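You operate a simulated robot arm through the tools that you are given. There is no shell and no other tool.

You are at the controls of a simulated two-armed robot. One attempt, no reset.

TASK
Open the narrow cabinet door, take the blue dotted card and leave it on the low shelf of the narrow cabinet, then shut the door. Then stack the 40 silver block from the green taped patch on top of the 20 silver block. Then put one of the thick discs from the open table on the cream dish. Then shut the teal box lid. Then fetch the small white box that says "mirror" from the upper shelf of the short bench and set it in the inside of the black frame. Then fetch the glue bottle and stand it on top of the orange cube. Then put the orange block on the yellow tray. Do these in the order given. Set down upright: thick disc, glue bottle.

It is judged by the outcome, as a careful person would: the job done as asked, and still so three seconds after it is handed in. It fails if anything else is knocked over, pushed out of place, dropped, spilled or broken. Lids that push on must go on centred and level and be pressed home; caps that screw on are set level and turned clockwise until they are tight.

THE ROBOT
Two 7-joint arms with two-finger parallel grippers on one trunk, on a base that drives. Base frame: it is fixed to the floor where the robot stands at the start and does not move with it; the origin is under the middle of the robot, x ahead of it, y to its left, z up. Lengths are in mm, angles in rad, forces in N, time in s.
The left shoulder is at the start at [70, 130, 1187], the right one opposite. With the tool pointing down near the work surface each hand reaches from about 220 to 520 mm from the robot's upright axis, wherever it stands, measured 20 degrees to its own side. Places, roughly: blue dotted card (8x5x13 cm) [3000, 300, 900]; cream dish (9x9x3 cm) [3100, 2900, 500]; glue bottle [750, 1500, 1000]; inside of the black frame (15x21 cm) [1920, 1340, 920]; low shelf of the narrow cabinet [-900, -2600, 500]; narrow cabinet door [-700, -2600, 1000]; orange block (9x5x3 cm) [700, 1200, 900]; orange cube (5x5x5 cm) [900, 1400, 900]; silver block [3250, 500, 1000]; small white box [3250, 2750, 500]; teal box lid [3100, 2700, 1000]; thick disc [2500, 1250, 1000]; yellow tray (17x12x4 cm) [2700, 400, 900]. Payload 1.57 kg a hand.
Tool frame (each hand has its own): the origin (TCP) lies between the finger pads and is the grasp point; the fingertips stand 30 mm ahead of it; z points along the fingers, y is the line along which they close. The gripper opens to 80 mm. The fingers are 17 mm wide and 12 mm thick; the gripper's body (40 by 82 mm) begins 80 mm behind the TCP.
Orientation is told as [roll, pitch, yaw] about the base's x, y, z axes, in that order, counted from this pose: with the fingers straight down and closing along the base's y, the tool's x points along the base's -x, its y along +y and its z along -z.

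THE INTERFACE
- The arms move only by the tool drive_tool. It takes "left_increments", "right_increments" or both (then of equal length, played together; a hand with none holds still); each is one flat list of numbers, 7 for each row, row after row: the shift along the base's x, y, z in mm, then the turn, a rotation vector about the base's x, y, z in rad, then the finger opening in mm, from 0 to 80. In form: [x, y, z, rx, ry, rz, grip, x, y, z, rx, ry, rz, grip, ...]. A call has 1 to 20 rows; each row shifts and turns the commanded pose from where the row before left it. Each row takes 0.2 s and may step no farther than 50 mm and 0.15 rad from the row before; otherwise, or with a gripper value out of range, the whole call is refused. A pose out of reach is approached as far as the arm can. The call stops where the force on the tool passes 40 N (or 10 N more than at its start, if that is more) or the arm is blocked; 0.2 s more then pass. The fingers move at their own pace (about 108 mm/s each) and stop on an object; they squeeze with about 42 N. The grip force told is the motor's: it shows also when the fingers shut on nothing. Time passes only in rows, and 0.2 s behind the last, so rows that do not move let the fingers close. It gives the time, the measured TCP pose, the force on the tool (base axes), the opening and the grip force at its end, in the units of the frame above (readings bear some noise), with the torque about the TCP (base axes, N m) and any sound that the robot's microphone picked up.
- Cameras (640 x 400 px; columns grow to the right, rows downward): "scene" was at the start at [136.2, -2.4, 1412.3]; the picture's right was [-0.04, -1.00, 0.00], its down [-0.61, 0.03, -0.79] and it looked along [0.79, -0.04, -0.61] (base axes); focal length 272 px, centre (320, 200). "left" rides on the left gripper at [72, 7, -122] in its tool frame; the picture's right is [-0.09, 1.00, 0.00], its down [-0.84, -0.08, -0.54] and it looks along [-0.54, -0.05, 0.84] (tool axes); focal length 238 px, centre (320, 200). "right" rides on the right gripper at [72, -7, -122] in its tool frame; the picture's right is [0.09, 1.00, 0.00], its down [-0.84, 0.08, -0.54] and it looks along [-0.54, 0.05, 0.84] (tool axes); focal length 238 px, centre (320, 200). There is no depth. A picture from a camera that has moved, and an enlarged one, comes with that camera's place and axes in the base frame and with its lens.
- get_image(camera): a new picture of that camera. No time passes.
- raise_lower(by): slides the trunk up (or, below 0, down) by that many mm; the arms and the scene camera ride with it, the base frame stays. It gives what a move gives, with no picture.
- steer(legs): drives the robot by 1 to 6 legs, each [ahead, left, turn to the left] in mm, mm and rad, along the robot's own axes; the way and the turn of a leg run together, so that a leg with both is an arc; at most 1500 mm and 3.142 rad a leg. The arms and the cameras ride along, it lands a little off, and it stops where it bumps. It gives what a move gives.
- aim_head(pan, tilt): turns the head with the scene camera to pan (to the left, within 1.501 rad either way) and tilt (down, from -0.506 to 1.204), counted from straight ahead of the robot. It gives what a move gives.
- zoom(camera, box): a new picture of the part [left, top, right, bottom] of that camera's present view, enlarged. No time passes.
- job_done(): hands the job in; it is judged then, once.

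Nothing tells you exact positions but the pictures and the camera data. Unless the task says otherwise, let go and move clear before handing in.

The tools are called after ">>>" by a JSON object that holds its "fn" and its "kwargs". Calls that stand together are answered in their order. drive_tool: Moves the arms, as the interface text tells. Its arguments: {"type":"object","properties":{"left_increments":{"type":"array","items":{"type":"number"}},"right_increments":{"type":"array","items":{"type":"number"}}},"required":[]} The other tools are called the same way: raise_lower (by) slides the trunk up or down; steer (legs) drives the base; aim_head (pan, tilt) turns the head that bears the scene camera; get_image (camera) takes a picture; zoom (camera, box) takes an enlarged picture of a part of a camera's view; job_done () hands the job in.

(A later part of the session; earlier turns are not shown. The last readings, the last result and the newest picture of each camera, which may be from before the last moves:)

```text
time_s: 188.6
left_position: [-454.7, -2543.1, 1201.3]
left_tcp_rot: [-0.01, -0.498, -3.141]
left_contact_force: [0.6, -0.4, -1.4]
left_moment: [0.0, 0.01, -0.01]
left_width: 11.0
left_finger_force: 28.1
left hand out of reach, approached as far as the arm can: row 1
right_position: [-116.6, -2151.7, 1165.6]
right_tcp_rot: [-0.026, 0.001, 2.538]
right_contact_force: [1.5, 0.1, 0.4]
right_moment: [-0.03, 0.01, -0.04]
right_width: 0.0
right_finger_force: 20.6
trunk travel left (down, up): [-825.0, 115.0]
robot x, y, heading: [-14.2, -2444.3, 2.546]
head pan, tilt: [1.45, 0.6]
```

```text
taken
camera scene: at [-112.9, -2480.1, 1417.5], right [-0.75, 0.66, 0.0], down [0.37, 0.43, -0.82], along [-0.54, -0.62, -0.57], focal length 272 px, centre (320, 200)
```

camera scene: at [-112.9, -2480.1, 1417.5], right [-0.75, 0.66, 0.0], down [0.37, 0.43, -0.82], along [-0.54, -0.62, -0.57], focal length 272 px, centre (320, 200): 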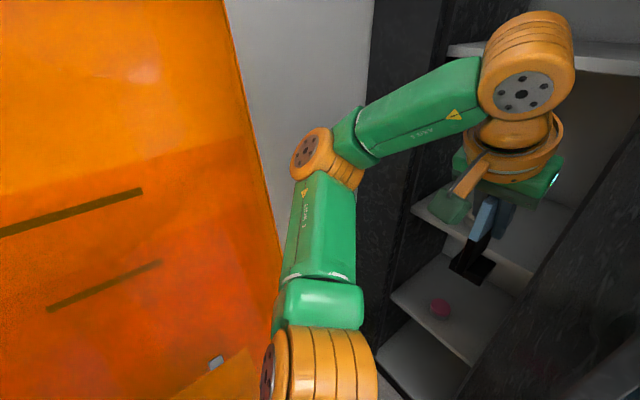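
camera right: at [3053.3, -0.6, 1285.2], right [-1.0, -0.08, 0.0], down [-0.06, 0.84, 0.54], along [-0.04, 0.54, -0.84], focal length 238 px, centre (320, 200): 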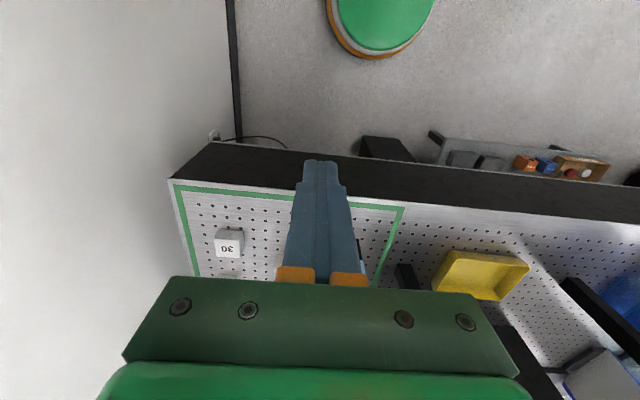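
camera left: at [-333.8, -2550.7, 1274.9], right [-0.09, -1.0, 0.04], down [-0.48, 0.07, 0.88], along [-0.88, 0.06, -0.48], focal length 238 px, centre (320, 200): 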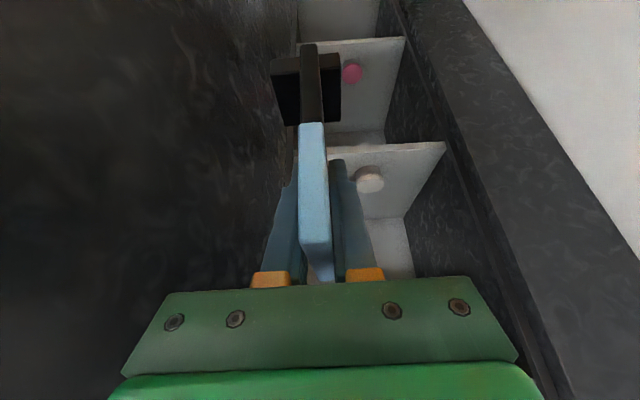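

The arm is well posed. Lower the trunk 300 mm.

>>> {"fn": "raise_lower", "kwargs": {"by": -300}}

>>> {"fn": "drive_tool", "kwargs": {"left_increments": [-10, -2, -40, 0, 0, 0, 0, -10, -2, -40, 0, 0, 0, 0, -10, 0, -40, 0, 0, 0, 0, -10, 0, -40, 0, 0, 0, 0, -10, 0, -40, 0, 0, 0, 0]}}

>>> {"fn": "get_image", "kwargs": {"camera": "left"}}

>>> {"fn": "get_image", "kwargs": {"camera": "scene"}}

```text
time_s: 191.6
left_position: [-451.3, -2542.2, 900.9]
left_tcp_rot: [-0.01, -0.498, 3.143]
left_contact_force: [0.4, -0.4, -2.5]
left_moment: [-0.03, 0.02, 0.01]
left_width: 10.9
left_finger_force: 28.3
right_position: [-115.4, -2149.8, 864.7]
right_tcp_rot: [-0.026, -0.001, 2.537]
right_contact_force: [-0.4, -0.1, 0.3]
right_moment: [-0.02, 0.02, 0.01]
right_width: 0.0
right_finger_force: 21.4
trunk travel left (down, up): [-525.0, 415.0]
robot x, y, heading: [-8.4, -2443.8, 2.546]
head pan, tilt: [1.45, 0.6]
```

```text
time_s: 192.8
left_position: [-502.4, -2547.4, 701.4]
left_tcp_rot: [-0.01, -0.502, 3.142]
left_contact_force: [0.7, -0.3, -1.9]
left_moment: [-0.03, 0.03, 0.01]
left_width: 10.9
left_finger_force: 28.6
right_position: [-115.1, -2151.2, 865.7]
right_tcp_rot: [-0.026, 0.002, 2.538]
right_contact_force: [-0.9, 0.2, 0.2]
right_moment: [0.04, -0.02, 0.02]
right_width: 0.0
right_finger_force: 21.5
trunk travel left (down, up): [-525.0, 415.0]
robot x, y, heading: [-10.3, -2436.6, 2.544]
head pan, tilt: [1.45, 0.6]
```

```text
taken
camera left: at [-383.0, -2554.9, 774.6], right [-0.09, -1.0, 0.03], down [-0.47, 0.07, 0.88], along [-0.88, 0.06, -0.48], focal length 238 px, centre (320, 200)
```

left: 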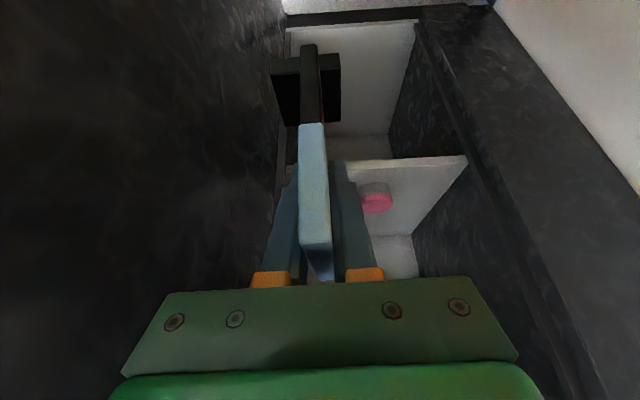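

```text
taken
camera scene: at [-111.6, -2479.9, 1117.6], right [-0.75, 0.66, 0.0], down [0.37, 0.43, -0.82], along [-0.54, -0.62, -0.57], focal length 272 px, centre (320, 200)
```

scene: 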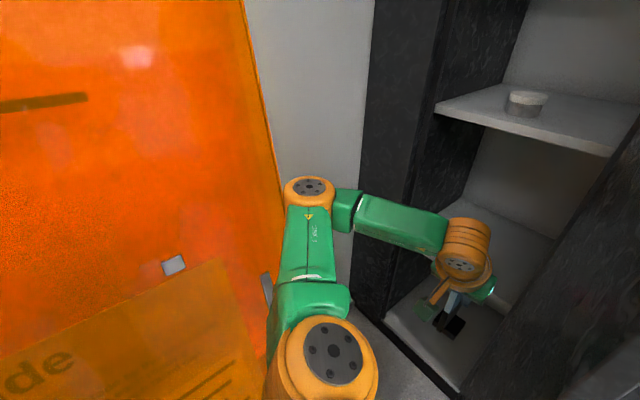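

Combining both views, the low shelf is at z≈500 with its front edge near x≈-747. I'll extend to test how far the arm reaches before moving the base closer.

>>> {"fn": "drive_tool", "kwargs": {"left_increments": [-40, 0, -12, 0, 0, 0, 0, -40, 0, -12, 0, 0, 0, 0, -40, 0, -12, 0, 0, 0, 0, -40, 0, -12, 0, 0, 0, 0]}}

>>> {"fn": "get_image", "kwargs": {"camera": "left"}}

```text
time_s: 193.8
left_position: [-661.5, -2545.1, 653.9]
left_tcp_rot: [-0.008, -0.498, 3.139]
left_contact_force: [-0.8, -0.8, -2.5]
left_moment: [-0.01, 0.02, -0.01]
left_width: 11.1
left_finger_force: 28.9
right_position: [-114.9, -2150.4, 865.0]
right_tcp_rot: [-0.026, 0.004, 2.539]
right_contact_force: [-0.9, 0.7, 0.6]
right_moment: [-0.02, -0.02, 0.01]
right_width: 0.2
right_finger_force: 21.4
trunk travel left (down, up): [-525.0, 415.0]
robot x, y, heading: [-9.3, -2446.0, 2.546]
head pan, tilt: [1.45, 0.6]
```

```text
taken
camera left: at [-541.8, -2553.7, 728.4], right [-0.09, -1.0, 0.04], down [-0.48, 0.07, 0.88], along [-0.88, 0.06, -0.48], focal length 238 px, centre (320, 200)
```

left: 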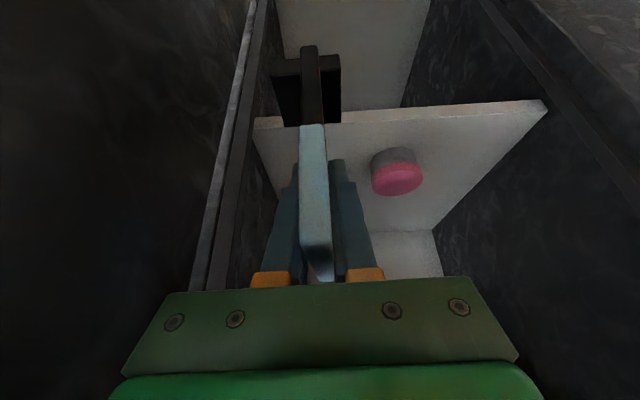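

>>> {"fn": "zoom", "kwargs": {"camera": "left", "box": [230, 80, 560, 286]}}

>>> {"fn": "aim_head", "kwargs": {"pan": 1.0, "tilt": 0.5}}

>>> {"fn": "get_image", "kwargs": {"camera": "scene"}}

```text
1.94 times, centred on (395, 183) of left
camera zoom: at [-541.8, -2553.7, 728.4], right [-0.09, -1.0, 0.04], down [-0.48, 0.07, 0.88], along [-0.88, 0.06, -0.48], focal length 462 px, centre (174, 233)
```

zoom: 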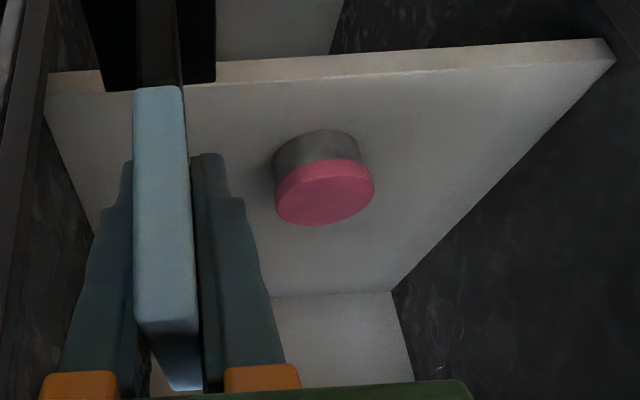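

```text
time_s: 194.7
left_position: [-659.7, -2547.1, 654.2]
left_tcp_rot: [-0.012, -0.499, 3.142]
left_contact_force: [-0.3, 0.3, -1.7]
left_moment: [0.03, 0.04, 0.0]
left_width: 11.0
left_finger_force: 28.4
right_position: [-115.1, -2150.7, 864.8]
right_tcp_rot: [-0.028, 0.001, 2.537]
right_contact_force: [0.2, -0.3, 0.4]
right_moment: [0.02, -0.02, 0.02]
right_width: 0.0
right_finger_force: 21.5
trunk travel left (down, up): [-525.0, 415.0]
robot x, y, heading: [-12.6, -2444.3, 2.543]
head pan, tilt: [1.0, 0.499]
```

```text
taken
camera scene: at [-136.7, -2448.9, 1126.7], right [-0.39, 0.92, 0.0], down [0.44, 0.19, -0.88], along [-0.81, -0.34, -0.48], focal length 272 px, centre (320, 200)
```

scene: 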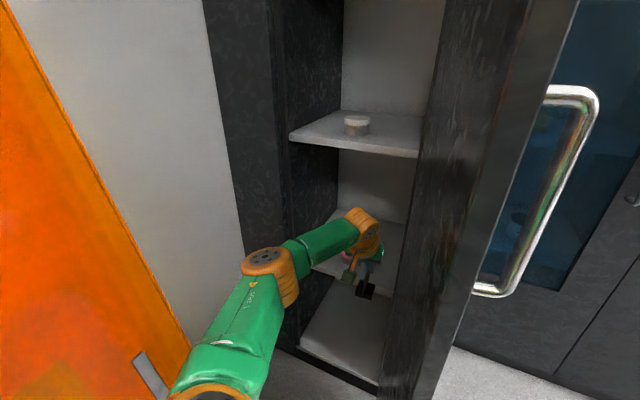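

Consistent estimate now: low shelf top z≈541, front edge x≈-722, y −2476…−2773; jar at (-800,-2634), Ø65. The card will go at (-790, -2541). Move the base 90 mm toward -x.

>>> {"fn": "steer", "kwargs": {"legs": [[74, 50, 0]]}}

>>> {"fn": "get_image", "kwargs": {"camera": "left"}}

```text
time_s: 195.8
left_position: [-750.5, -2544.4, 655.4]
left_tcp_rot: [-0.007, -0.5, 3.137]
left_contact_force: [-0.6, 0.6, -1.8]
left_moment: [-0.02, -0.01, 0.0]
left_width: 10.9
left_finger_force: 28.2
right_position: [-203.8, -2150.2, 866.1]
right_tcp_rot: [-0.025, 0.003, 2.537]
right_contact_force: [-1.4, -0.4, -0.7]
right_moment: [0.02, -0.01, 0.02]
right_width: 0.1
right_finger_force: 21.6
trunk travel left (down, up): [-525.0, 415.0]
robot x, y, heading: [-100.2, -2442.1, 2.541]
head pan, tilt: [1.0, 0.499]
```

```text
taken
camera left: at [-630.2, -2553.3, 729.0], right [-0.09, -1.0, 0.04], down [-0.48, 0.07, 0.88], along [-0.88, 0.06, -0.48], focal length 238 px, centre (320, 200)
```

left: 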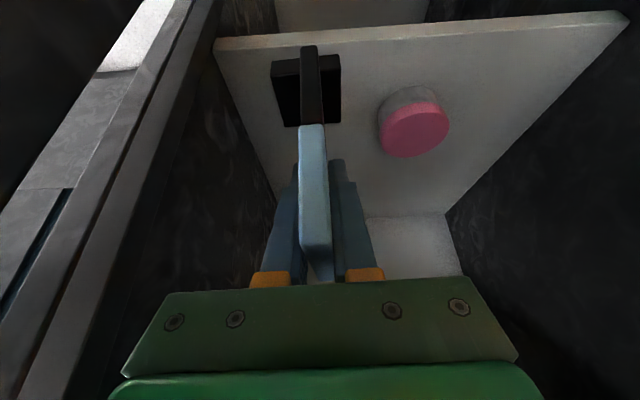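

The card is over the shelf. Extend ~35 mm further, then lower gently until contact.

>>> {"fn": "drive_tool", "kwargs": {"left_increments": [-18, 2, 0, 0, 0, 0, 0, -18, 2, -4, 0, 0, 0, 0, 0, 0, -6, 0, 0, 0, 0]}}

>>> {"fn": "get_image", "kwargs": {"camera": "left"}}

```text
time_s: 196.6
left_position: [-777.0, -2542.1, 646.9]
left_tcp_rot: [-0.012, -0.501, 3.139]
left_contact_force: [0.2, -0.2, -2.0]
left_moment: [-0.02, 0.02, -0.01]
left_width: 10.7
left_finger_force: 28.7
left hand out of reach, approached as far as the arm can: row 2
right_position: [-204.0, -2149.8, 866.5]
right_tcp_rot: [-0.026, 0.0, 2.537]
right_contact_force: [0.0, 0.1, 0.5]
right_moment: [0.03, -0.01, 0.03]
right_width: 0.2
right_finger_force: 21.7
trunk travel left (down, up): [-525.0, 415.0]
robot x, y, heading: [-102.2, -2444.1, 2.548]
head pan, tilt: [1.0, 0.499]
```

```text
taken
camera left: at [-656.9, -2551.2, 720.7], right [-0.09, -1.0, 0.04], down [-0.47, 0.07, 0.88], along [-0.88, 0.06, -0.48], focal length 238 px, centre (320, 200)
```

left: 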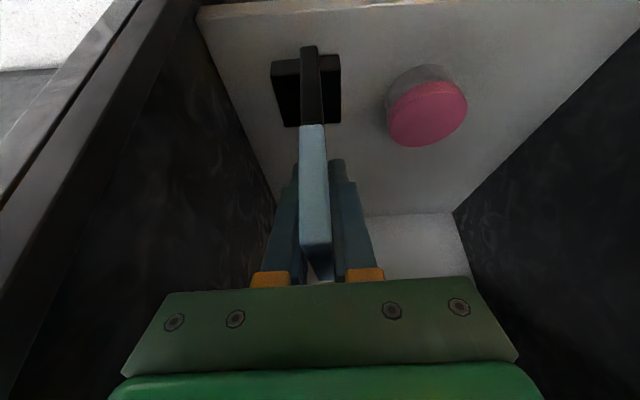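

Good position. Correct the small tilt so the card is upright and lower in small steps.

>>> {"fn": "drive_tool", "kwargs": {"left_increments": [0, 0, 0, -0.034, 0.01, 0, 0, 0, 0, -4, 0, 0, 0, 0, 0, 0, -4, 0, 0, 0, 0]}}

>>> {"fn": "drive_tool", "kwargs": {"left_increments": [0, 0, -3, 0, 0, 0, 0]}}

>>> {"fn": "drive_tool", "kwargs": {"left_increments": [0, 0, -3, 0, 0, 0, 0]}}

```text
time_s: 197.4
left_position: [-776.9, -2542.2, 639.4]
left_tcp_rot: [0.03, -0.507, 3.12]
left_contact_force: [0.5, -0.8, -2.2]
left_moment: [-0.01, 0.01, -0.02]
left_width: 10.8
left_finger_force: 29.2
right_position: [-204.3, -2149.2, 866.1]
right_tcp_rot: [-0.026, 0.0, 2.535]
right_contact_force: [0.1, -0.3, -0.7]
right_moment: [-0.01, -0.01, 0.03]
right_width: 0.0
right_finger_force: 21.0
trunk travel left (down, up): [-525.0, 415.0]
robot x, y, heading: [-101.6, -2443.1, 2.544]
head pan, tilt: [1.0, 0.499]
```

```text
time_s: 197.8
left_position: [-775.4, -2541.0, 635.2]
left_tcp_rot: [0.028, -0.507, 3.119]
left_contact_force: [-0.2, 0.3, -1.6]
left_moment: [0.01, -0.02, 0.03]
left_width: 10.8
left_finger_force: 28.1
right_position: [-203.7, -2150.6, 867.2]
right_tcp_rot: [-0.027, 0.003, 2.538]
right_contact_force: [0.0, -0.4, -0.9]
right_moment: [-0.01, 0.03, -0.04]
right_width: 0.0
right_finger_force: 21.3
trunk travel left (down, up): [-525.0, 415.0]
robot x, y, heading: [-100.6, -2442.3, 2.544]
head pan, tilt: [1.0, 0.499]
```

```text
time_s: 198.2
left_position: [-776.5, -2541.4, 632.8]
left_tcp_rot: [0.03, -0.507, 3.12]
left_contact_force: [-0.2, 0.1, -1.8]
left_moment: [-0.03, 0.03, -0.01]
left_width: 11.1
left_finger_force: 28.5
right_position: [-204.7, -2149.9, 866.4]
right_tcp_rot: [-0.026, 0.0, 2.535]
right_contact_force: [0.3, -0.2, -0.2]
right_moment: [0.02, -0.01, 0.01]
right_width: 0.1
right_finger_force: 21.5
trunk travel left (down, up): [-525.0, 415.0]
robot x, y, heading: [-98.8, -2441.1, 2.545]
head pan, tilt: [1.0, 0.499]
```

>>> {"fn": "drive_tool", "kwargs": {"left_increments": [0, 0, -3, 0, 0, 0, 0]}}

>>> {"fn": "drive_tool", "kwargs": {"left_increments": [0, 0, -3, 0, 0, 0, 0]}}

>>> {"fn": "drive_tool", "kwargs": {"left_increments": [0, 0, -3, 0, 0, 0, 0]}}

>>> {"fn": "get_image", "kwargs": {"camera": "left"}}

```text
time_s: 198.6
left_position: [-775.5, -2541.2, 630.5]
left_tcp_rot: [0.029, -0.507, 3.12]
left_contact_force: [0.0, 0.0, -1.8]
left_moment: [0.01, 0.04, 0.0]
left_width: 10.8
left_finger_force: 28.8
right_position: [-203.8, -2149.4, 864.8]
right_tcp_rot: [-0.026, 0.001, 2.536]
right_contact_force: [-0.2, 0.5, -0.4]
right_moment: [0.02, -0.01, -0.04]
right_width: 0.2
right_finger_force: 21.8
trunk travel left (down, up): [-525.0, 415.0]
robot x, y, heading: [-97.9, -2446.7, 2.542]
head pan, tilt: [1.0, 0.499]
```

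```text
time_s: 199.0
left_position: [-776.3, -2541.6, 627.6]
left_tcp_rot: [0.029, -0.508, 3.121]
left_contact_force: [-0.5, 0.3, -1.0]
left_moment: [-0.04, 0.02, 0.03]
left_width: 10.8
left_finger_force: 28.3
right_position: [-203.5, -2149.6, 866.2]
right_tcp_rot: [-0.025, 0.002, 2.537]
right_contact_force: [0.6, -0.3, 0.0]
right_moment: [-0.01, 0.03, -0.02]
right_width: 0.0
right_finger_force: 21.5
trunk travel left (down, up): [-525.0, 415.0]
robot x, y, heading: [-98.6, -2443.6, 2.542]
head pan, tilt: [1.0, 0.499]
```

```text
time_s: 199.4
left_position: [-777.0, -2541.9, 624.0]
left_tcp_rot: [0.029, -0.508, 3.121]
left_contact_force: [-0.2, 0.2, -2.0]
left_moment: [-0.01, 0.0, 0.03]
left_width: 10.7
left_finger_force: 28.5
right_position: [-204.6, -2149.3, 865.8]
right_tcp_rot: [-0.025, 0.001, 2.536]
right_contact_force: [0.7, -0.2, 0.7]
right_moment: [-0.02, 0.05, -0.01]
right_width: 0.0
right_finger_force: 21.2
trunk travel left (down, up): [-525.0, 415.0]
robot x, y, heading: [-101.5, -2445.2, 2.543]
head pan, tilt: [1.0, 0.499]
```

```text
taken
camera left: at [-656.4, -2547.8, 697.0], right [-0.09, -0.99, 0.07], down [-0.47, 0.1, 0.88], along [-0.88, 0.04, -0.47], focal length 238 px, centre (320, 200)
```

left: 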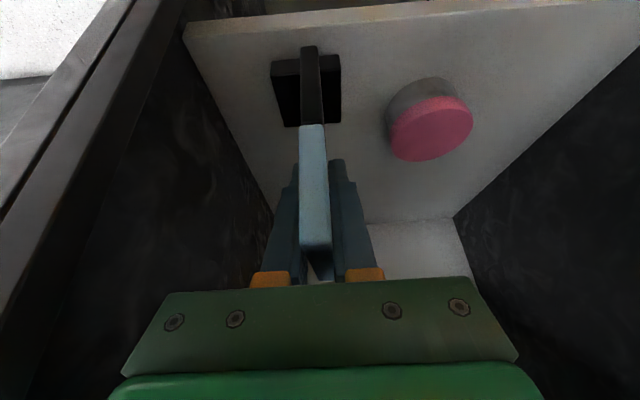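

>>> {"fn": "drive_tool", "kwargs": {"left_increments": [0, 0, -3, 0, 0, 0, 0, 0, 0, -3, 0, 0, 0, 0]}}

>>> {"fn": "drive_tool", "kwargs": {"left_increments": [0, 0, -3, 0, 0, 0, 0, 0, 0, -3, 0, 0, 0, 0]}}

>>> {"fn": "drive_tool", "kwargs": {"left_increments": [0, 0, -3, 0, 0, 0, 0, 0, 0, -3, 0, 0, 0, 0]}}

>>> {"fn": "get_image", "kwargs": {"camera": "left"}}

>>> {"fn": "get_image", "kwargs": {"camera": "scene"}}

```text
time_s: 200.0
left_position: [-775.4, -2541.7, 618.1]
left_tcp_rot: [0.031, -0.509, 3.118]
left_contact_force: [-0.6, -0.3, -2.4]
left_moment: [0.0, -0.03, 0.0]
left_width: 11.1
left_finger_force: 28.7
right_position: [-205.1, -2150.4, 866.4]
right_tcp_rot: [-0.026, 0.002, 2.536]
right_contact_force: [-0.6, -0.7, -0.3]
right_moment: [-0.02, -0.01, 0.0]
right_width: 0.0
right_finger_force: 21.6
trunk travel left (down, up): [-525.0, 415.0]
robot x, y, heading: [-98.8, -2440.8, 2.541]
head pan, tilt: [1.0, 0.499]
```

```text
time_s: 200.6
left_position: [-773.4, -2542.4, 612.0]
left_tcp_rot: [0.029, -0.508, 3.122]
left_contact_force: [-0.6, -0.1, -1.8]
left_moment: [-0.01, 0.03, 0.0]
left_width: 10.7
left_finger_force: 28.4
right_position: [-204.2, -2150.1, 865.3]
right_tcp_rot: [-0.026, 0.001, 2.537]
right_contact_force: [-0.1, -0.3, 1.0]
right_moment: [-0.02, -0.01, 0.02]
right_width: 0.1
right_finger_force: 21.2
trunk travel left (down, up): [-525.0, 415.0]
robot x, y, heading: [-98.2, -2439.3, 2.542]
head pan, tilt: [1.0, 0.499]
```

```text
time_s: 201.2
left_position: [-775.2, -2543.2, 611.3]
left_tcp_rot: [0.03, -0.507, 3.121]
left_contact_force: [0.9, 1.0, -2.5]
left_moment: [-0.01, 0.01, 0.02]
left_width: 11.0
left_finger_force: 28.6
left hand out of reach, approached as far as the arm can: row 2
right_position: [-203.2, -2150.7, 864.2]
right_tcp_rot: [-0.026, 0.002, 2.536]
right_contact_force: [0.6, -0.1, 0.0]
right_moment: [0.01, 0.04, -0.01]
right_width: 0.0
right_finger_force: 21.0
trunk travel left (down, up): [-525.0, 415.0]
robot x, y, heading: [-98.1, -2440.4, 2.547]
head pan, tilt: [1.0, 0.499]
```

```text
taken
camera left: at [-654.1, -2548.5, 684.4], right [-0.09, -0.99, 0.07], down [-0.47, 0.1, 0.88], along [-0.88, 0.04, -0.47], focal length 238 px, centre (320, 200)
```

left: 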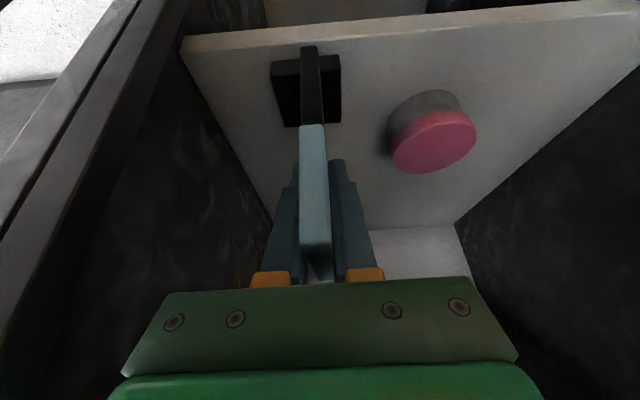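

```text
taken
camera scene: at [-225.8, -2448.3, 1126.7], right [-0.39, 0.92, 0.0], down [0.44, 0.19, -0.88], along [-0.81, -0.34, -0.48], focal length 272 px, centre (320, 200)
```

scene: 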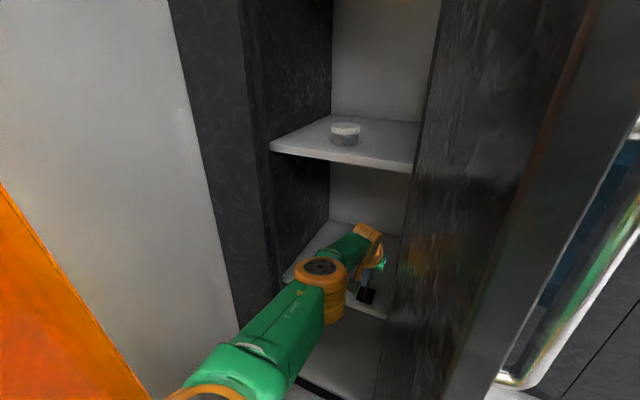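

No contact yet, so the shelf is nearer z≈500 and its front edge further in. I'll raise the arm while lowering the trunk to regain forward reach, then go ~25 mm deeper.

>>> {"fn": "drive_tool", "kwargs": {"left_increments": [0, 0, 30, 0, 0, 0, 0, 0, 0, 30, 0, 0, 0, 0]}}

>>> {"fn": "raise_lower", "kwargs": {"by": -60}}

>>> {"fn": "drive_tool", "kwargs": {"left_increments": [-12, 0, 0, 0, 0, 0, 0, -12, 0, 0, 0, 0, 0, 0]}}

>>> {"fn": "get_image", "kwargs": {"camera": "left"}}

```text
time_s: 201.8
left_position: [-772.5, -2541.8, 670.9]
left_tcp_rot: [0.029, -0.507, 3.12]
left_contact_force: [0.6, 0.2, -2.5]
left_moment: [-0.01, 0.01, -0.01]
left_width: 11.0
left_finger_force: 28.4
right_position: [-203.8, -2149.7, 866.3]
right_tcp_rot: [-0.027, -0.001, 2.536]
right_contact_force: [-0.1, -0.6, 0.4]
right_moment: [0.01, 0.01, -0.02]
right_width: 0.0
right_finger_force: 21.0
trunk travel left (down, up): [-525.0, 415.0]
robot x, y, heading: [-100.4, -2440.1, 2.543]
head pan, tilt: [1.0, 0.499]
```

```text
time_s: 202.8
left_position: [-773.5, -2541.8, 611.4]
left_tcp_rot: [0.029, -0.509, 3.12]
left_contact_force: [-0.6, -1.0, -1.3]
left_moment: [0.01, -0.04, 0.01]
left_width: 10.7
left_finger_force: 28.6
right_position: [-204.4, -2149.8, 805.1]
right_tcp_rot: [-0.027, -0.001, 2.537]
right_contact_force: [1.3, -0.1, 1.0]
right_moment: [0.0, -0.02, 0.01]
right_width: 0.0
right_finger_force: 21.4
trunk travel left (down, up): [-465.0, 475.0]
robot x, y, heading: [-98.3, -2441.8, 2.547]
head pan, tilt: [1.0, 0.499]
```

```text
time_s: 203.4
left_position: [-781.1, -2540.6, 612.2]
left_tcp_rot: [0.029, -0.51, 3.12]
left_contact_force: [0.4, 0.0, -2.6]
left_moment: [-0.03, 0.02, -0.03]
left_width: 10.9
left_finger_force: 28.7
left hand out of reach, approached as far as the arm can: row 1, 2
right_position: [-204.1, -2150.2, 806.0]
right_tcp_rot: [-0.025, 0.0, 2.535]
right_contact_force: [-0.6, -0.3, -0.6]
right_moment: [0.0, -0.01, 0.0]
right_width: 0.1
right_finger_force: 21.2
trunk travel left (down, up): [-465.0, 475.0]
robot x, y, heading: [-101.5, -2443.6, 2.544]
head pan, tilt: [1.0, 0.499]
```

```text
taken
camera left: at [-661.5, -2547.3, 684.2], right [-0.09, -0.99, 0.07], down [-0.47, 0.1, 0.88], along [-0.88, 0.04, -0.47], focal length 238 px, centre (320, 200)
```

left: 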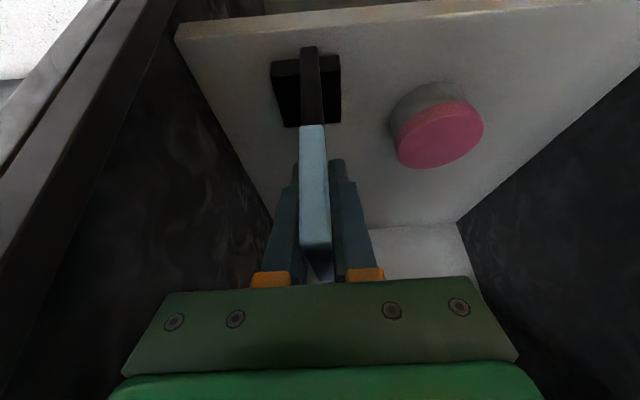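

Nudge the base 20 mm further in.

>>> {"fn": "steer", "kwargs": {"legs": [[16.5, 11.2, 0]]}}

>>> {"fn": "raise_lower", "kwargs": {"by": -8}}

>>> {"fn": "raise_lower", "kwargs": {"by": -5}}

```text
time_s: 204.4
left_position: [-799.9, -2552.0, 611.2]
left_tcp_rot: [0.03, -0.508, 3.133]
left_contact_force: [0.0, -0.5, -1.2]
left_moment: [0.06, -0.03, -0.02]
left_width: 10.7
left_finger_force: 28.5
right_position: [-226.7, -2155.3, 805.0]
right_tcp_rot: [-0.026, 0.0, 2.547]
right_contact_force: [0.0, 0.9, -0.9]
right_moment: [-0.02, 0.01, 0.01]
right_width: 0.1
right_finger_force: 21.8
trunk travel left (down, up): [-465.0, 475.0]
robot x, y, heading: [-118.0, -2446.2, 2.553]
head pan, tilt: [1.0, 0.499]
stopped in leg 1: the robot was blocked; the commanded pose is now the measured one
```

```text
time_s: 205.0
left_position: [-798.4, -2552.2, 603.3]
left_tcp_rot: [0.028, -0.508, 3.131]
left_contact_force: [-0.4, 0.8, -2.2]
left_moment: [0.01, 0.0, -0.04]
left_width: 10.7
left_finger_force: 29.0
right_position: [-224.8, -2154.6, 797.5]
right_tcp_rot: [-0.027, 0.0, 2.547]
right_contact_force: [-0.2, 0.0, 0.1]
right_moment: [0.01, -0.01, 0.0]
right_width: 0.0
right_finger_force: 21.4
trunk travel left (down, up): [-457.0, 483.0]
robot x, y, heading: [-118.4, -2447.0, 2.552]
head pan, tilt: [1.0, 0.499]
```

```text
time_s: 205.5
left_position: [-796.6, -2552.7, 600.8]
left_tcp_rot: [0.027, -0.512, 3.133]
left_contact_force: [-3.0, -1.1, 6.6]
left_moment: [0.17, 0.37, 0.08]
left_width: 10.9
left_finger_force: 28.9
right_position: [-222.1, -2154.5, 793.1]
right_tcp_rot: [-0.025, -0.001, 2.545]
right_contact_force: [1.3, -0.5, 0.2]
right_moment: [-0.02, 0.02, -0.04]
right_width: 0.3
right_finger_force: 21.0
trunk travel left (down, up): [-452.0, 488.0]
robot x, y, heading: [-116.6, -2448.3, 2.553]
head pan, tilt: [1.0, 0.499]
```

Contact: the card rests on the low shelf (z≈510). Open the fingers gently.

>>> {"fn": "drive_tool", "kwargs": {"left_increments": [0, 0, 0, 0, 0, 0, 16, 0, 0, 0, 0, 0, 0, 24, 0, 0, 0, 0, 0, 0, 40, 0, 0, 0, 0, 0, 0, 40]}}

>>> {"fn": "get_image", "kwargs": {"camera": "left"}}

```text
time_s: 206.5
left_position: [-798.0, -2551.8, 599.1]
left_tcp_rot: [0.029, -0.509, 3.132]
left_contact_force: [-0.6, 0.0, 0.0]
left_moment: [-0.05, 0.01, 0.0]
left_width: 40.1
left_finger_force: 0.0
right_position: [-224.3, -2154.0, 792.8]
right_tcp_rot: [-0.025, 0.0, 2.547]
right_contact_force: [0.3, -0.2, 0.2]
right_moment: [-0.01, -0.02, -0.03]
right_width: 0.0
right_finger_force: 21.9
trunk travel left (down, up): [-452.0, 488.0]
robot x, y, heading: [-116.3, -2447.9, 2.552]
head pan, tilt: [1.0, 0.499]
```

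```text
taken
camera left: at [-677.4, -2556.5, 671.5], right [-0.08, -0.99, 0.07], down [-0.47, 0.1, 0.88], along [-0.88, 0.03, -0.47], focal length 238 px, centre (320, 200)
```

left: 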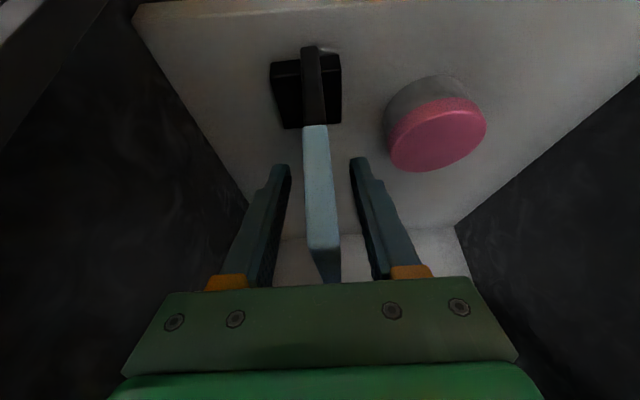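

The card stands upright on the low shelf. Withdraw the hand straight out.

>>> {"fn": "drive_tool", "kwargs": {"left_increments": [25, 0, 4, 0, 0, 0, 40, 25, 0, 4, 0, 0, 0, 40, 30, 0, 4, 0, 0, 0, 40, 35, 0, 4, 0, 0, 0, 40]}}

>>> {"fn": "get_image", "kwargs": {"camera": "left"}}

```text
time_s: 207.5
left_position: [-682.8, -2555.1, 616.0]
left_tcp_rot: [0.03, -0.51, 3.138]
left_contact_force: [-0.6, 2.2, -0.2]
left_moment: [-0.14, -0.04, 0.05]
left_width: 40.0
left_finger_force: 0.1
right_position: [-223.8, -2154.7, 793.2]
right_tcp_rot: [-0.025, 0.0, 2.551]
right_contact_force: [1.2, 0.6, -0.2]
right_moment: [-0.03, 0.08, 0.0]
right_width: 0.0
right_finger_force: 20.9
trunk travel left (down, up): [-452.0, 488.0]
robot x, y, heading: [-117.1, -2446.4, 2.563]
head pan, tilt: [1.0, 0.499]
```

```text
taken
camera left: at [-563.0, -2559.7, 688.1], right [-0.07, -1.0, 0.07], down [-0.47, 0.09, 0.88], along [-0.88, 0.03, -0.47], focal length 238 px, centre (320, 200)
```

left: 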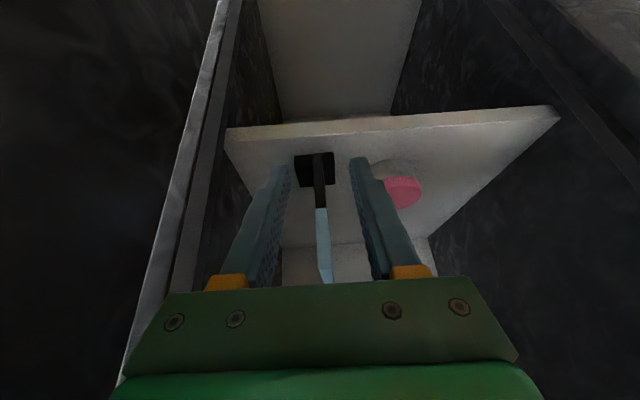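

The card stands well. Continue withdrawing, keeping left of the door.

>>> {"fn": "drive_tool", "kwargs": {"left_increments": [35, -5, 6, 0, 0, 0, 40, 35, -5, 6, 0, 0, 0, 40, 35, -5, 8, 0, 0, 0, 40, 35, -5, 8, 0, 0, 0, 20, 35, -5, 10, 0, 0, 0, 0]}}

>>> {"fn": "get_image", "kwargs": {"camera": "scene"}}

```text
time_s: 208.7
left_position: [-548.0, -2581.4, 658.6]
left_tcp_rot: [0.028, -0.509, 3.14]
left_contact_force: [0.5, 0.1, -0.2]
left_moment: [0.0, 0.01, 0.0]
left_width: 0.0
left_finger_force: 21.6
left hand out of reach, approached as far as the arm can: row 4, 5
right_position: [-225.9, -2156.5, 792.8]
right_tcp_rot: [-0.026, 0.001, 2.555]
right_contact_force: [-0.3, 0.2, 0.7]
right_moment: [0.0, -0.02, 0.01]
right_width: 0.0
right_finger_force: 20.8
trunk travel left (down, up): [-452.0, 488.0]
robot x, y, heading: [-119.5, -2448.7, 2.562]
head pan, tilt: [1.0, 0.499]
```

```text
taken
camera scene: at [-241.4, -2454.2, 1054.0], right [-0.41, 0.91, 0.0], down [0.44, 0.2, -0.88], along [-0.8, -0.36, -0.48], focal length 272 px, centre (320, 200)
```

scene: 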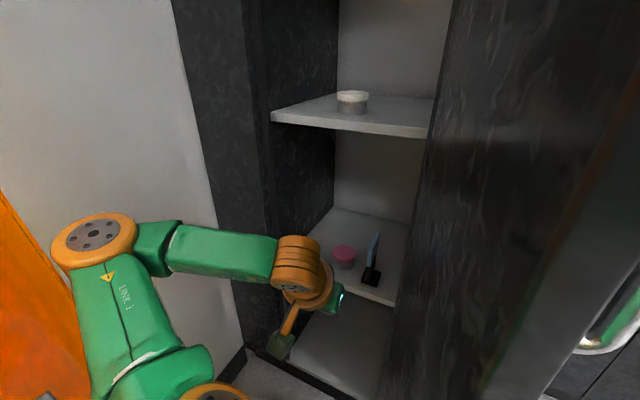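

The card is in place beside the jar. Now back out the way I came: raise the trunk first, then lift the hand to the safe extended pose.

>>> {"fn": "raise_lower", "kwargs": {"by": 373}}

>>> {"fn": "drive_tool", "kwargs": {"left_increments": [-3, 8, 42, 0, 0, 0, 0, -3, 8, 42, 0, 0, 0, 0, -3, 8, 42, 0, 0, 0, 0, -3, 8, 42, 0, 0, 0, 0]}}

>>> {"fn": "get_image", "kwargs": {"camera": "scene"}}

```text
time_s: 212.3
left_position: [-547.9, -2581.5, 1031.9]
left_tcp_rot: [0.028, -0.508, 3.139]
left_contact_force: [-0.6, 0.9, 0.6]
left_moment: [0.02, 0.02, 0.0]
left_width: 0.0
left_finger_force: 21.3
right_position: [-225.5, -2156.2, 1166.1]
right_tcp_rot: [-0.024, 0.001, 2.552]
right_contact_force: [0.5, -0.5, -0.5]
right_moment: [-0.03, -0.02, 0.02]
right_width: 0.0
right_finger_force: 21.1
trunk travel left (down, up): [-825.0, 115.0]
robot x, y, heading: [-121.3, -2446.1, 2.561]
head pan, tilt: [1.0, 0.499]
```

```text
time_s: 213.3
left_position: [-556.4, -2548.7, 1140.5]
left_tcp_rot: [0.035, -0.469, 3.103]
left_contact_force: [0.6, 0.1, 7.9]
left_moment: [0.05, -0.24, -0.03]
left_width: 0.0
left_finger_force: 21.4
left hand out of reach, approached as far as the arm can: row 3, 4
right_position: [-226.9, -2154.2, 1166.3]
right_tcp_rot: [-0.025, 0.002, 2.554]
right_contact_force: [-0.6, 0.1, -0.2]
right_moment: [-0.06, -0.03, -0.01]
right_width: 0.0
right_finger_force: 21.8
trunk travel left (down, up): [-825.0, 115.0]
robot x, y, heading: [-117.7, -2446.2, 2.558]
head pan, tilt: [1.0, 0.499]
```

```text
taken
camera scene: at [-243.2, -2453.1, 1426.9], right [-0.41, 0.91, 0.0], down [0.44, 0.19, -0.88], along [-0.8, -0.36, -0.48], focal length 272 px, centre (320, 200)
```

scene: 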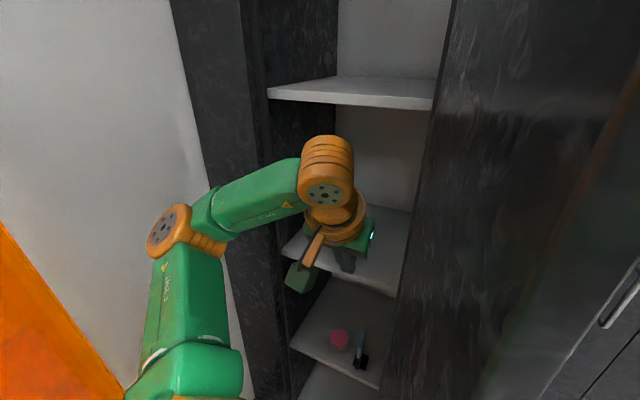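

>>> {"fn": "drive_tool", "kwargs": {"left_increments": [0, 0, 0, 0, 0, 0, 0]}}

>>> {"fn": "get_image", "kwargs": {"camera": "left"}}

```text
time_s: 213.7
left_position: [-555.9, -2556.1, 1147.4]
left_tcp_rot: [0.013, -0.497, 3.117]
left_contact_force: [-0.6, -0.6, -0.1]
left_moment: [0.02, -0.01, -0.01]
left_width: 0.0
left_finger_force: 21.0
right_position: [-227.8, -2161.7, 1166.4]
right_tcp_rot: [-0.028, -0.002, 2.558]
right_contact_force: [0.0, -0.5, -0.1]
right_moment: [0.03, -0.05, -0.01]
right_width: 0.0
right_finger_force: 21.5
trunk travel left (down, up): [-825.0, 115.0]
robot x, y, heading: [-118.9, -2446.7, 2.566]
head pan, tilt: [1.0, 0.499]
```

```text
taken
camera left: at [-436.7, -2563.8, 1221.5], right [-0.1, -0.99, 0.05], down [-0.48, 0.09, 0.87], along [-0.87, 0.06, -0.48], focal length 238 px, centre (320, 200)
```

left: 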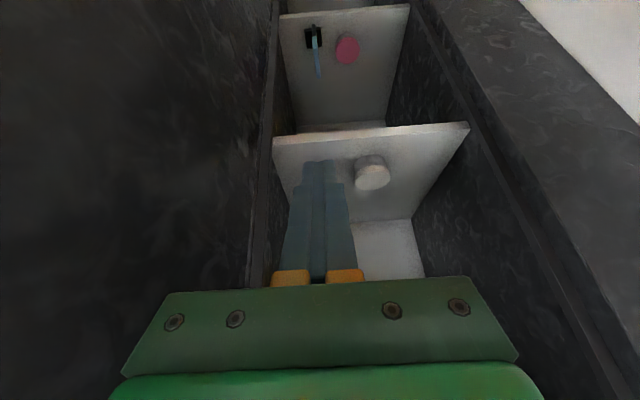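

Force is back to zero. Now drive the base back 110 mm in +x.

>>> {"fn": "steer", "kwargs": {"legs": [[-92, -60, 0]]}}

>>> {"fn": "drive_tool", "kwargs": {"left_increments": [30, -10, 20, 0, 0, 0, 0, 30, -10, 20, 0, 0, 0, 0]}}

>>> {"fn": "get_image", "kwargs": {"camera": "scene"}}

```text
time_s: 214.9
left_position: [-451.9, -2549.6, 1146.4]
left_tcp_rot: [0.015, -0.492, 3.109]
left_contact_force: [-0.4, -0.3, -0.2]
left_moment: [0.0, 0.0, 0.0]
left_width: 0.4
left_finger_force: 21.3
right_position: [-118.5, -2155.9, 1165.0]
right_tcp_rot: [-0.028, 0.001, 2.547]
right_contact_force: [-0.1, 0.7, 0.5]
right_moment: [-0.02, -0.01, -0.05]
right_width: 0.0
right_finger_force: 21.2
trunk travel left (down, up): [-825.0, 115.0]
robot x, y, heading: [-10.4, -2445.3, 2.555]
head pan, tilt: [1.0, 0.499]
```

```text
time_s: 215.5
left_position: [-397.9, -2543.9, 1180.1]
left_tcp_rot: [0.017, -0.495, 3.108]
left_contact_force: [0.4, 0.6, -0.7]
left_moment: [-0.02, -0.01, -0.02]
left_width: 0.1
left_finger_force: 20.9
left hand out of reach, approached as far as the arm can: row 2
right_position: [-114.1, -2155.8, 1164.8]
right_tcp_rot: [-0.025, -0.001, 2.549]
right_contact_force: [0.3, -0.6, -0.4]
right_moment: [0.0, 0.04, -0.03]
right_width: 0.0
right_finger_force: 21.6
trunk travel left (down, up): [-825.0, 115.0]
robot x, y, heading: [-9.2, -2446.9, 2.559]
head pan, tilt: [1.0, 0.499]
```

```text
taken
camera scene: at [-132.4, -2454.7, 1426.9], right [-0.4, 0.92, 0.0], down [0.44, 0.19, -0.88], along [-0.8, -0.35, -0.48], focal length 272 px, centre (320, 200)
```

scene: 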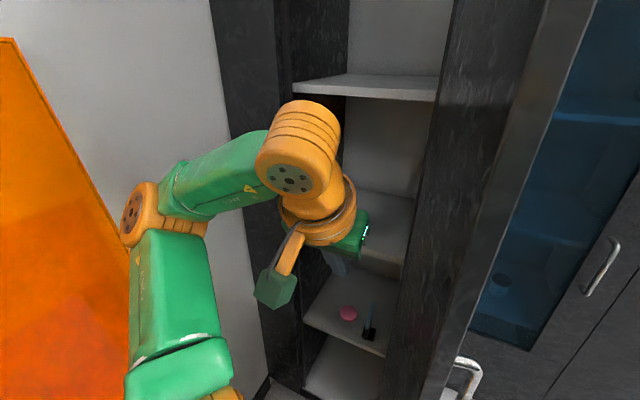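

Un-tilt the hand to tool-down while retracting it, so the elbow tucks in.

>>> {"fn": "drive_tool", "kwargs": {"left_increments": [20, 0, 10, 0, -0.124, 0.01, 0, 25, 0, 10, 0, -0.124, 0, 0, 25, 0, 5, 0, -0.124, 0, 0, 25, 0, 5, 0, -0.124, 0, 0]}}

>>> {"fn": "get_image", "kwargs": {"camera": "scene"}}

```text
time_s: 216.5
left_position: [-303.9, -2518.9, 1197.8]
left_tcp_rot: [0.003, 0.003, 3.121]
left_contact_force: [-0.2, -0.1, -0.3]
left_moment: [0.01, 0.01, 0.02]
left_width: 0.2
left_finger_force: 21.1
left hand out of reach, approached as far as the arm can: row 1, 2, 3, 4
right_position: [-114.5, -2156.7, 1167.0]
right_tcp_rot: [-0.026, -0.001, 2.548]
right_contact_force: [0.8, -0.1, -0.7]
right_moment: [0.03, 0.04, -0.02]
right_width: 0.0
right_finger_force: 22.0
trunk travel left (down, up): [-825.0, 115.0]
robot x, y, heading: [-7.9, -2447.7, 2.554]
head pan, tilt: [1.0, 0.499]
```

```text
taken
camera scene: at [-132.7, -2455.4, 1426.8], right [-0.4, 0.92, 0.0], down [0.44, 0.19, -0.88], along [-0.8, -0.35, -0.48], focal length 272 px, centre (320, 200)
```

scene: 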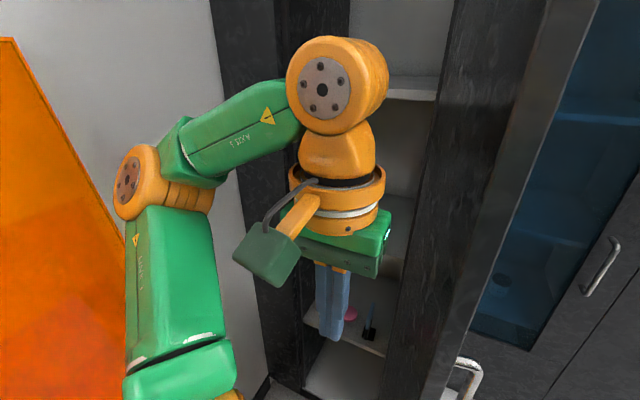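

>>> {"fn": "drive_tool", "kwargs": {"left_increments": [0, 0, 0, 0, 0, -0.14, 0, 0, 0, 0, 0, 0, -0.14, 0, 0, 0, 0, 0, 0, -0.14, 0, 0, 0, 0, 0, 0, -0.14, 0]}}

>>> {"fn": "steer", "kwargs": {"legs": [[0, 0, 0.25]]}}

>>> {"fn": "get_image", "kwargs": {"camera": "scene"}}

```text
time_s: 217.5
left_position: [-304.9, -2520.1, 1197.3]
left_tcp_rot: [0.004, 0.002, 2.559]
left_contact_force: [-0.2, -0.3, 0.1]
left_moment: [0.01, -0.03, 0.0]
left_width: 0.2
left_finger_force: 21.7
right_position: [-114.2, -2157.3, 1164.7]
right_tcp_rot: [-0.026, 0.001, 2.548]
right_contact_force: [0.4, 0.4, 0.3]
right_moment: [-0.03, 0.01, -0.01]
right_width: 0.0
right_finger_force: 21.4
trunk travel left (down, up): [-825.0, 115.0]
robot x, y, heading: [-8.3, -2447.7, 2.557]
head pan, tilt: [1.0, 0.499]
```

```text
time_s: 218.8
left_position: [-280.0, -2590.2, 1197.3]
left_tcp_rot: [0.006, 0.002, 2.81]
left_contact_force: [-0.5, 0.4, -0.6]
left_moment: [0.05, -0.03, 0.02]
left_width: 0.1
left_finger_force: 21.2
right_position: [-183.2, -2191.0, 1164.9]
right_tcp_rot: [-0.025, -0.001, 2.795]
right_contact_force: [0.0, -1.2, -0.1]
right_moment: [-0.02, -0.03, -0.01]
right_width: 0.0
right_finger_force: 21.5
trunk travel left (down, up): [-825.0, 115.0]
robot x, y, heading: [-4.0, -2447.7, 2.796]
head pan, tilt: [1.0, 0.499]
```

```text
taken
camera scene: at [-127.0, -2485.0, 1426.8], right [-0.61, 0.79, 0.0], down [0.38, 0.29, -0.88], along [-0.69, -0.54, -0.48], focal length 272 px, centre (320, 200)
```

scene: 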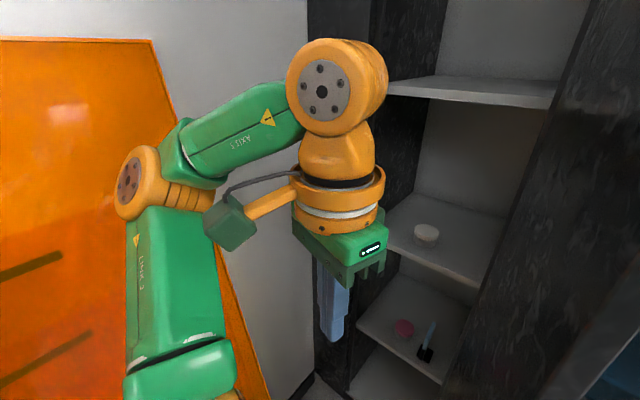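

The card and jar look fine. Now shift the base +x, then +y past the door tip, and face the cabinet again to close the door from outside.

>>> {"fn": "steer", "kwargs": {"legs": [[-38, -13, 0], [84, -235, 0]]}}

>>> {"fn": "aim_head", "kwargs": {"pan": 0.5, "tilt": 0.7}}

>>> {"fn": "get_image", "kwargs": {"camera": "scene"}}

```text
time_s: 221.1
left_position: [-241.4, -2349.9, 1197.0]
left_tcp_rot: [0.002, -0.001, 2.812]
left_contact_force: [0.2, 0.7, -0.5]
left_moment: [0.03, -0.02, 0.01]
left_width: 0.1
left_finger_force: 21.3
right_position: [-147.6, -1949.8, 1165.4]
right_tcp_rot: [-0.028, 0.001, 2.802]
right_contact_force: [0.3, -0.8, -0.4]
right_moment: [0.04, 0.0, 0.01]
right_width: 0.0
right_finger_force: 21.3
trunk travel left (down, up): [-825.0, 115.0]
robot x, y, heading: [29.6, -2205.6, 2.808]
head pan, tilt: [1.0, 0.499]
```

```text
time_s: 222.0
left_position: [-239.6, -2345.8, 1197.8]
left_tcp_rot: [0.005, -0.002, 2.816]
left_contact_force: [0.6, 0.7, -0.8]
left_moment: [-0.01, 0.01, -0.05]
left_width: 0.3
left_finger_force: 21.3
right_position: [-146.6, -1947.0, 1164.8]
right_tcp_rot: [-0.025, 0.0, 2.801]
right_contact_force: [0.2, -0.5, 0.0]
right_moment: [-0.01, 0.0, -0.01]
right_width: 0.0
right_finger_force: 21.5
trunk travel left (down, up): [-825.0, 115.0]
robot x, y, heading: [28.5, -2205.8, 2.805]
head pan, tilt: [0.499, 0.7]
```

```text
taken
camera scene: at [-101.7, -2198.0, 1409.1], right [-0.16, 0.99, 0.0], down [0.64, 0.11, -0.77], along [-0.75, -0.13, -0.64], focal length 272 px, centre (320, 200)
```

scene: 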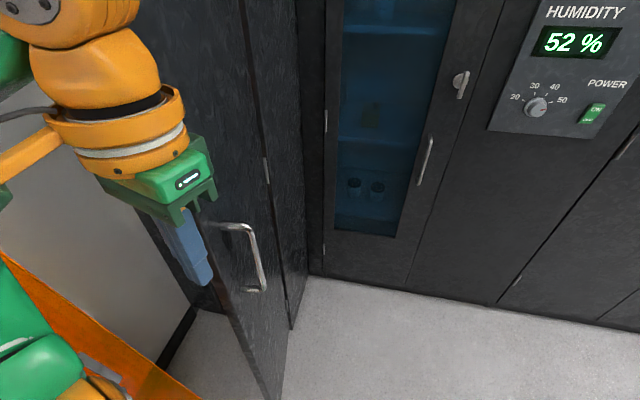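

Position the left hand on the outer side of the door, above the handle, then push it closed.

>>> {"fn": "drive_tool", "kwargs": {"left_increments": [0, 28, 0, 0, 0, 0, 0, 0, 28, 0, 0, 0, 0, 0, -40, 0, -3, 0, 0, 0, 0, -40, 0, -3, 0, 0, 0, 0, -40, 0, 0, 0, 0, 0, 0, -30, 0, 0, 0, 0, 0, 0]}}

>>> {"fn": "get_image", "kwargs": {"camera": "scene"}}

```text
time_s: 223.4
left_position: [-377.7, -2294.0, 1196.1]
left_tcp_rot: [0.007, -0.012, 2.815]
left_contact_force: [0.0, 1.0, 1.4]
left_moment: [-0.01, -0.01, 0.04]
left_width: 0.0
left_finger_force: 21.1
right_position: [-133.0, -1948.6, 1168.5]
right_tcp_rot: [-0.021, -0.011, 2.801]
right_contact_force: [-0.1, -0.7, -0.5]
right_moment: [-0.01, 0.02, 0.02]
right_width: 0.0
right_finger_force: 21.5
trunk travel left (down, up): [-825.0, 115.0]
robot x, y, heading: [28.7, -2202.7, 2.811]
head pan, tilt: [0.499, 0.7]
```

```text
taken
camera scene: at [-85.0, -2199.3, 1410.4], right [-0.17, 0.99, 0.0], down [0.63, 0.11, -0.77], along [-0.76, -0.13, -0.63], focal length 272 px, centre (320, 200)
```

scene: 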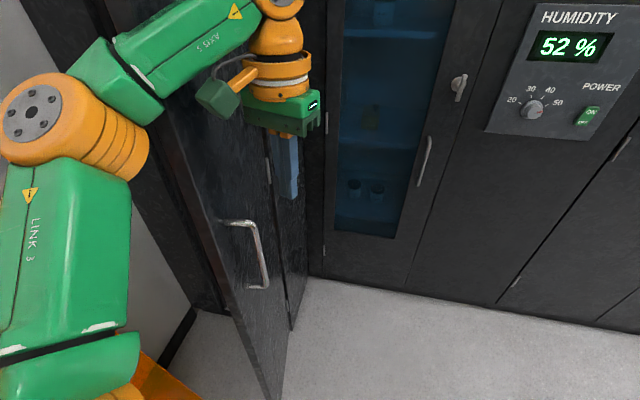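

The left forearm would block the door's swing. I'll retract the left hand and use the right hand (entirely on the outer side) to push the door closed instead.

>>> {"fn": "drive_tool", "kwargs": {"left_increments": [35, 0, 3, 0, 0, 0, 0, 40, 0, 0, 0, 0, 0, 0, 40, 0, 0, 0, 0, 0, 0, 25, -28, 0, 0, 0, 0, 0, 20, -28, 0, 0, 0, 0, 0]}}

>>> {"fn": "steer", "kwargs": {"legs": [[0, 0, 0.4], [0, 0, 0.4]]}}

>>> {"fn": "aim_head", "kwargs": {"pan": -0.3, "tilt": 0.7}}

>>> {"fn": "get_image", "kwargs": {"camera": "scene"}}

```text
time_s: 224.6
left_position: [-229.3, -2349.1, 1193.7]
left_tcp_rot: [0.001, -0.003, 2.813]
left_contact_force: [0.6, 0.0, -0.3]
left_moment: [0.04, 0.03, 0.01]
left_width: 0.0
left_finger_force: 21.3
right_position: [-146.1, -1949.5, 1165.7]
right_tcp_rot: [-0.027, -0.002, 2.802]
right_contact_force: [-0.8, -0.8, -0.5]
right_moment: [-0.01, -0.01, -0.01]
right_width: 0.2
right_finger_force: 20.9
trunk travel left (down, up): [-825.0, 115.0]
robot x, y, heading: [27.9, -2203.1, 2.808]
head pan, tilt: [0.499, 0.7]
```

```text
time_s: 227.4
left_position: [-49.4, -2491.5, 1193.3]
left_tcp_rot: [0.005, -0.002, -2.67]
left_contact_force: [0.3, 0.9, -0.1]
left_moment: [0.01, 0.02, -0.01]
left_width: 0.3
left_finger_force: 21.1
right_position: [-276.5, -2148.8, 1165.2]
right_tcp_rot: [-0.024, 0.002, -2.684]
right_contact_force: [-0.6, 0.0, -0.6]
right_moment: [-0.02, 0.0, 0.02]
right_width: 0.0
right_finger_force: 21.0
trunk travel left (down, up): [-825.0, 115.0]
robot x, y, heading: [32.0, -2202.2, -2.677]
head pan, tilt: [0.499, 0.7]
```

```text
time_s: 228.5
left_position: [-49.6, -2491.6, 1194.0]
left_tcp_rot: [0.003, -0.002, -2.67]
left_contact_force: [0.1, -0.3, -0.6]
left_moment: [-0.03, 0.02, 0.02]
left_width: 0.2
left_finger_force: 21.6
right_position: [-276.9, -2150.4, 1166.3]
right_tcp_rot: [-0.026, -0.001, -2.684]
right_contact_force: [1.0, 0.7, 0.0]
right_moment: [0.01, -0.02, 0.03]
right_width: 0.0
right_finger_force: 21.3
trunk travel left (down, up): [-825.0, 115.0]
robot x, y, heading: [29.3, -2202.9, -2.674]
head pan, tilt: [-0.3, 0.7]
```

```text
taken
camera scene: at [-99.2, -2237.4, 1409.1], right [-0.16, 0.99, 0.0], down [0.64, 0.11, -0.76], along [-0.75, -0.13, -0.64], focal length 272 px, centre (320, 200)
```

scene: 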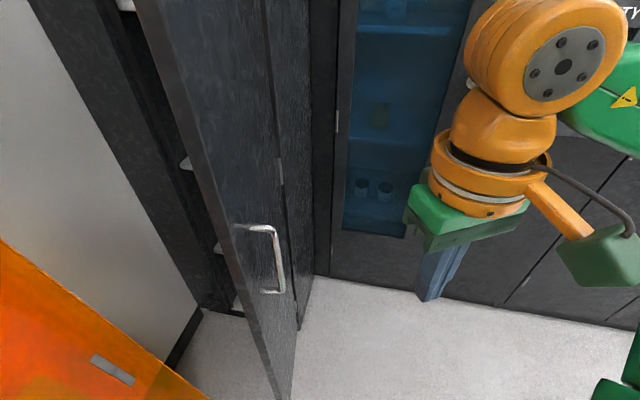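

The handle bar is at (-376, -2365). I'll bring the right hand just outside it and push the door by driving sideways.

>>> {"fn": "drive_tool", "kwargs": {"right_increments": [-30, -20, -30, 0, 0, 0, 0, -30, -30, -30, 0, 0, 0, 0, -30, -35, -30, 0, 0, 0, 0, -25, -35, -30, 0, 0, 0, 0]}}

>>> {"fn": "get_image", "kwargs": {"camera": "scene"}}

```text
refused: row 2 steps farther than a row can; nothing moved
```

```text
taken
camera scene: at [-99.2, -2237.4, 1409.1], right [-0.16, 0.99, 0.0], down [0.64, 0.11, -0.76], along [-0.75, -0.13, -0.64], focal length 272 px, centre (320, 200)
```

scene: 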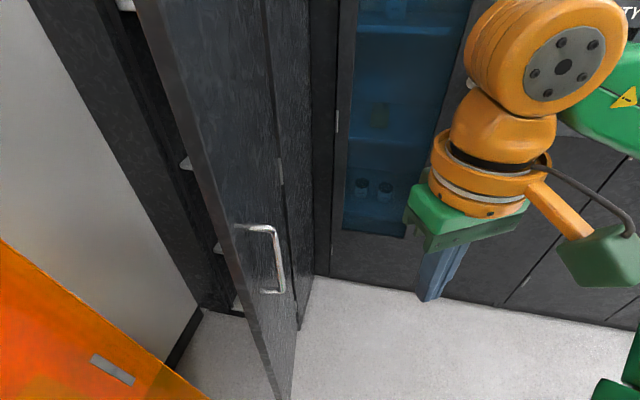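

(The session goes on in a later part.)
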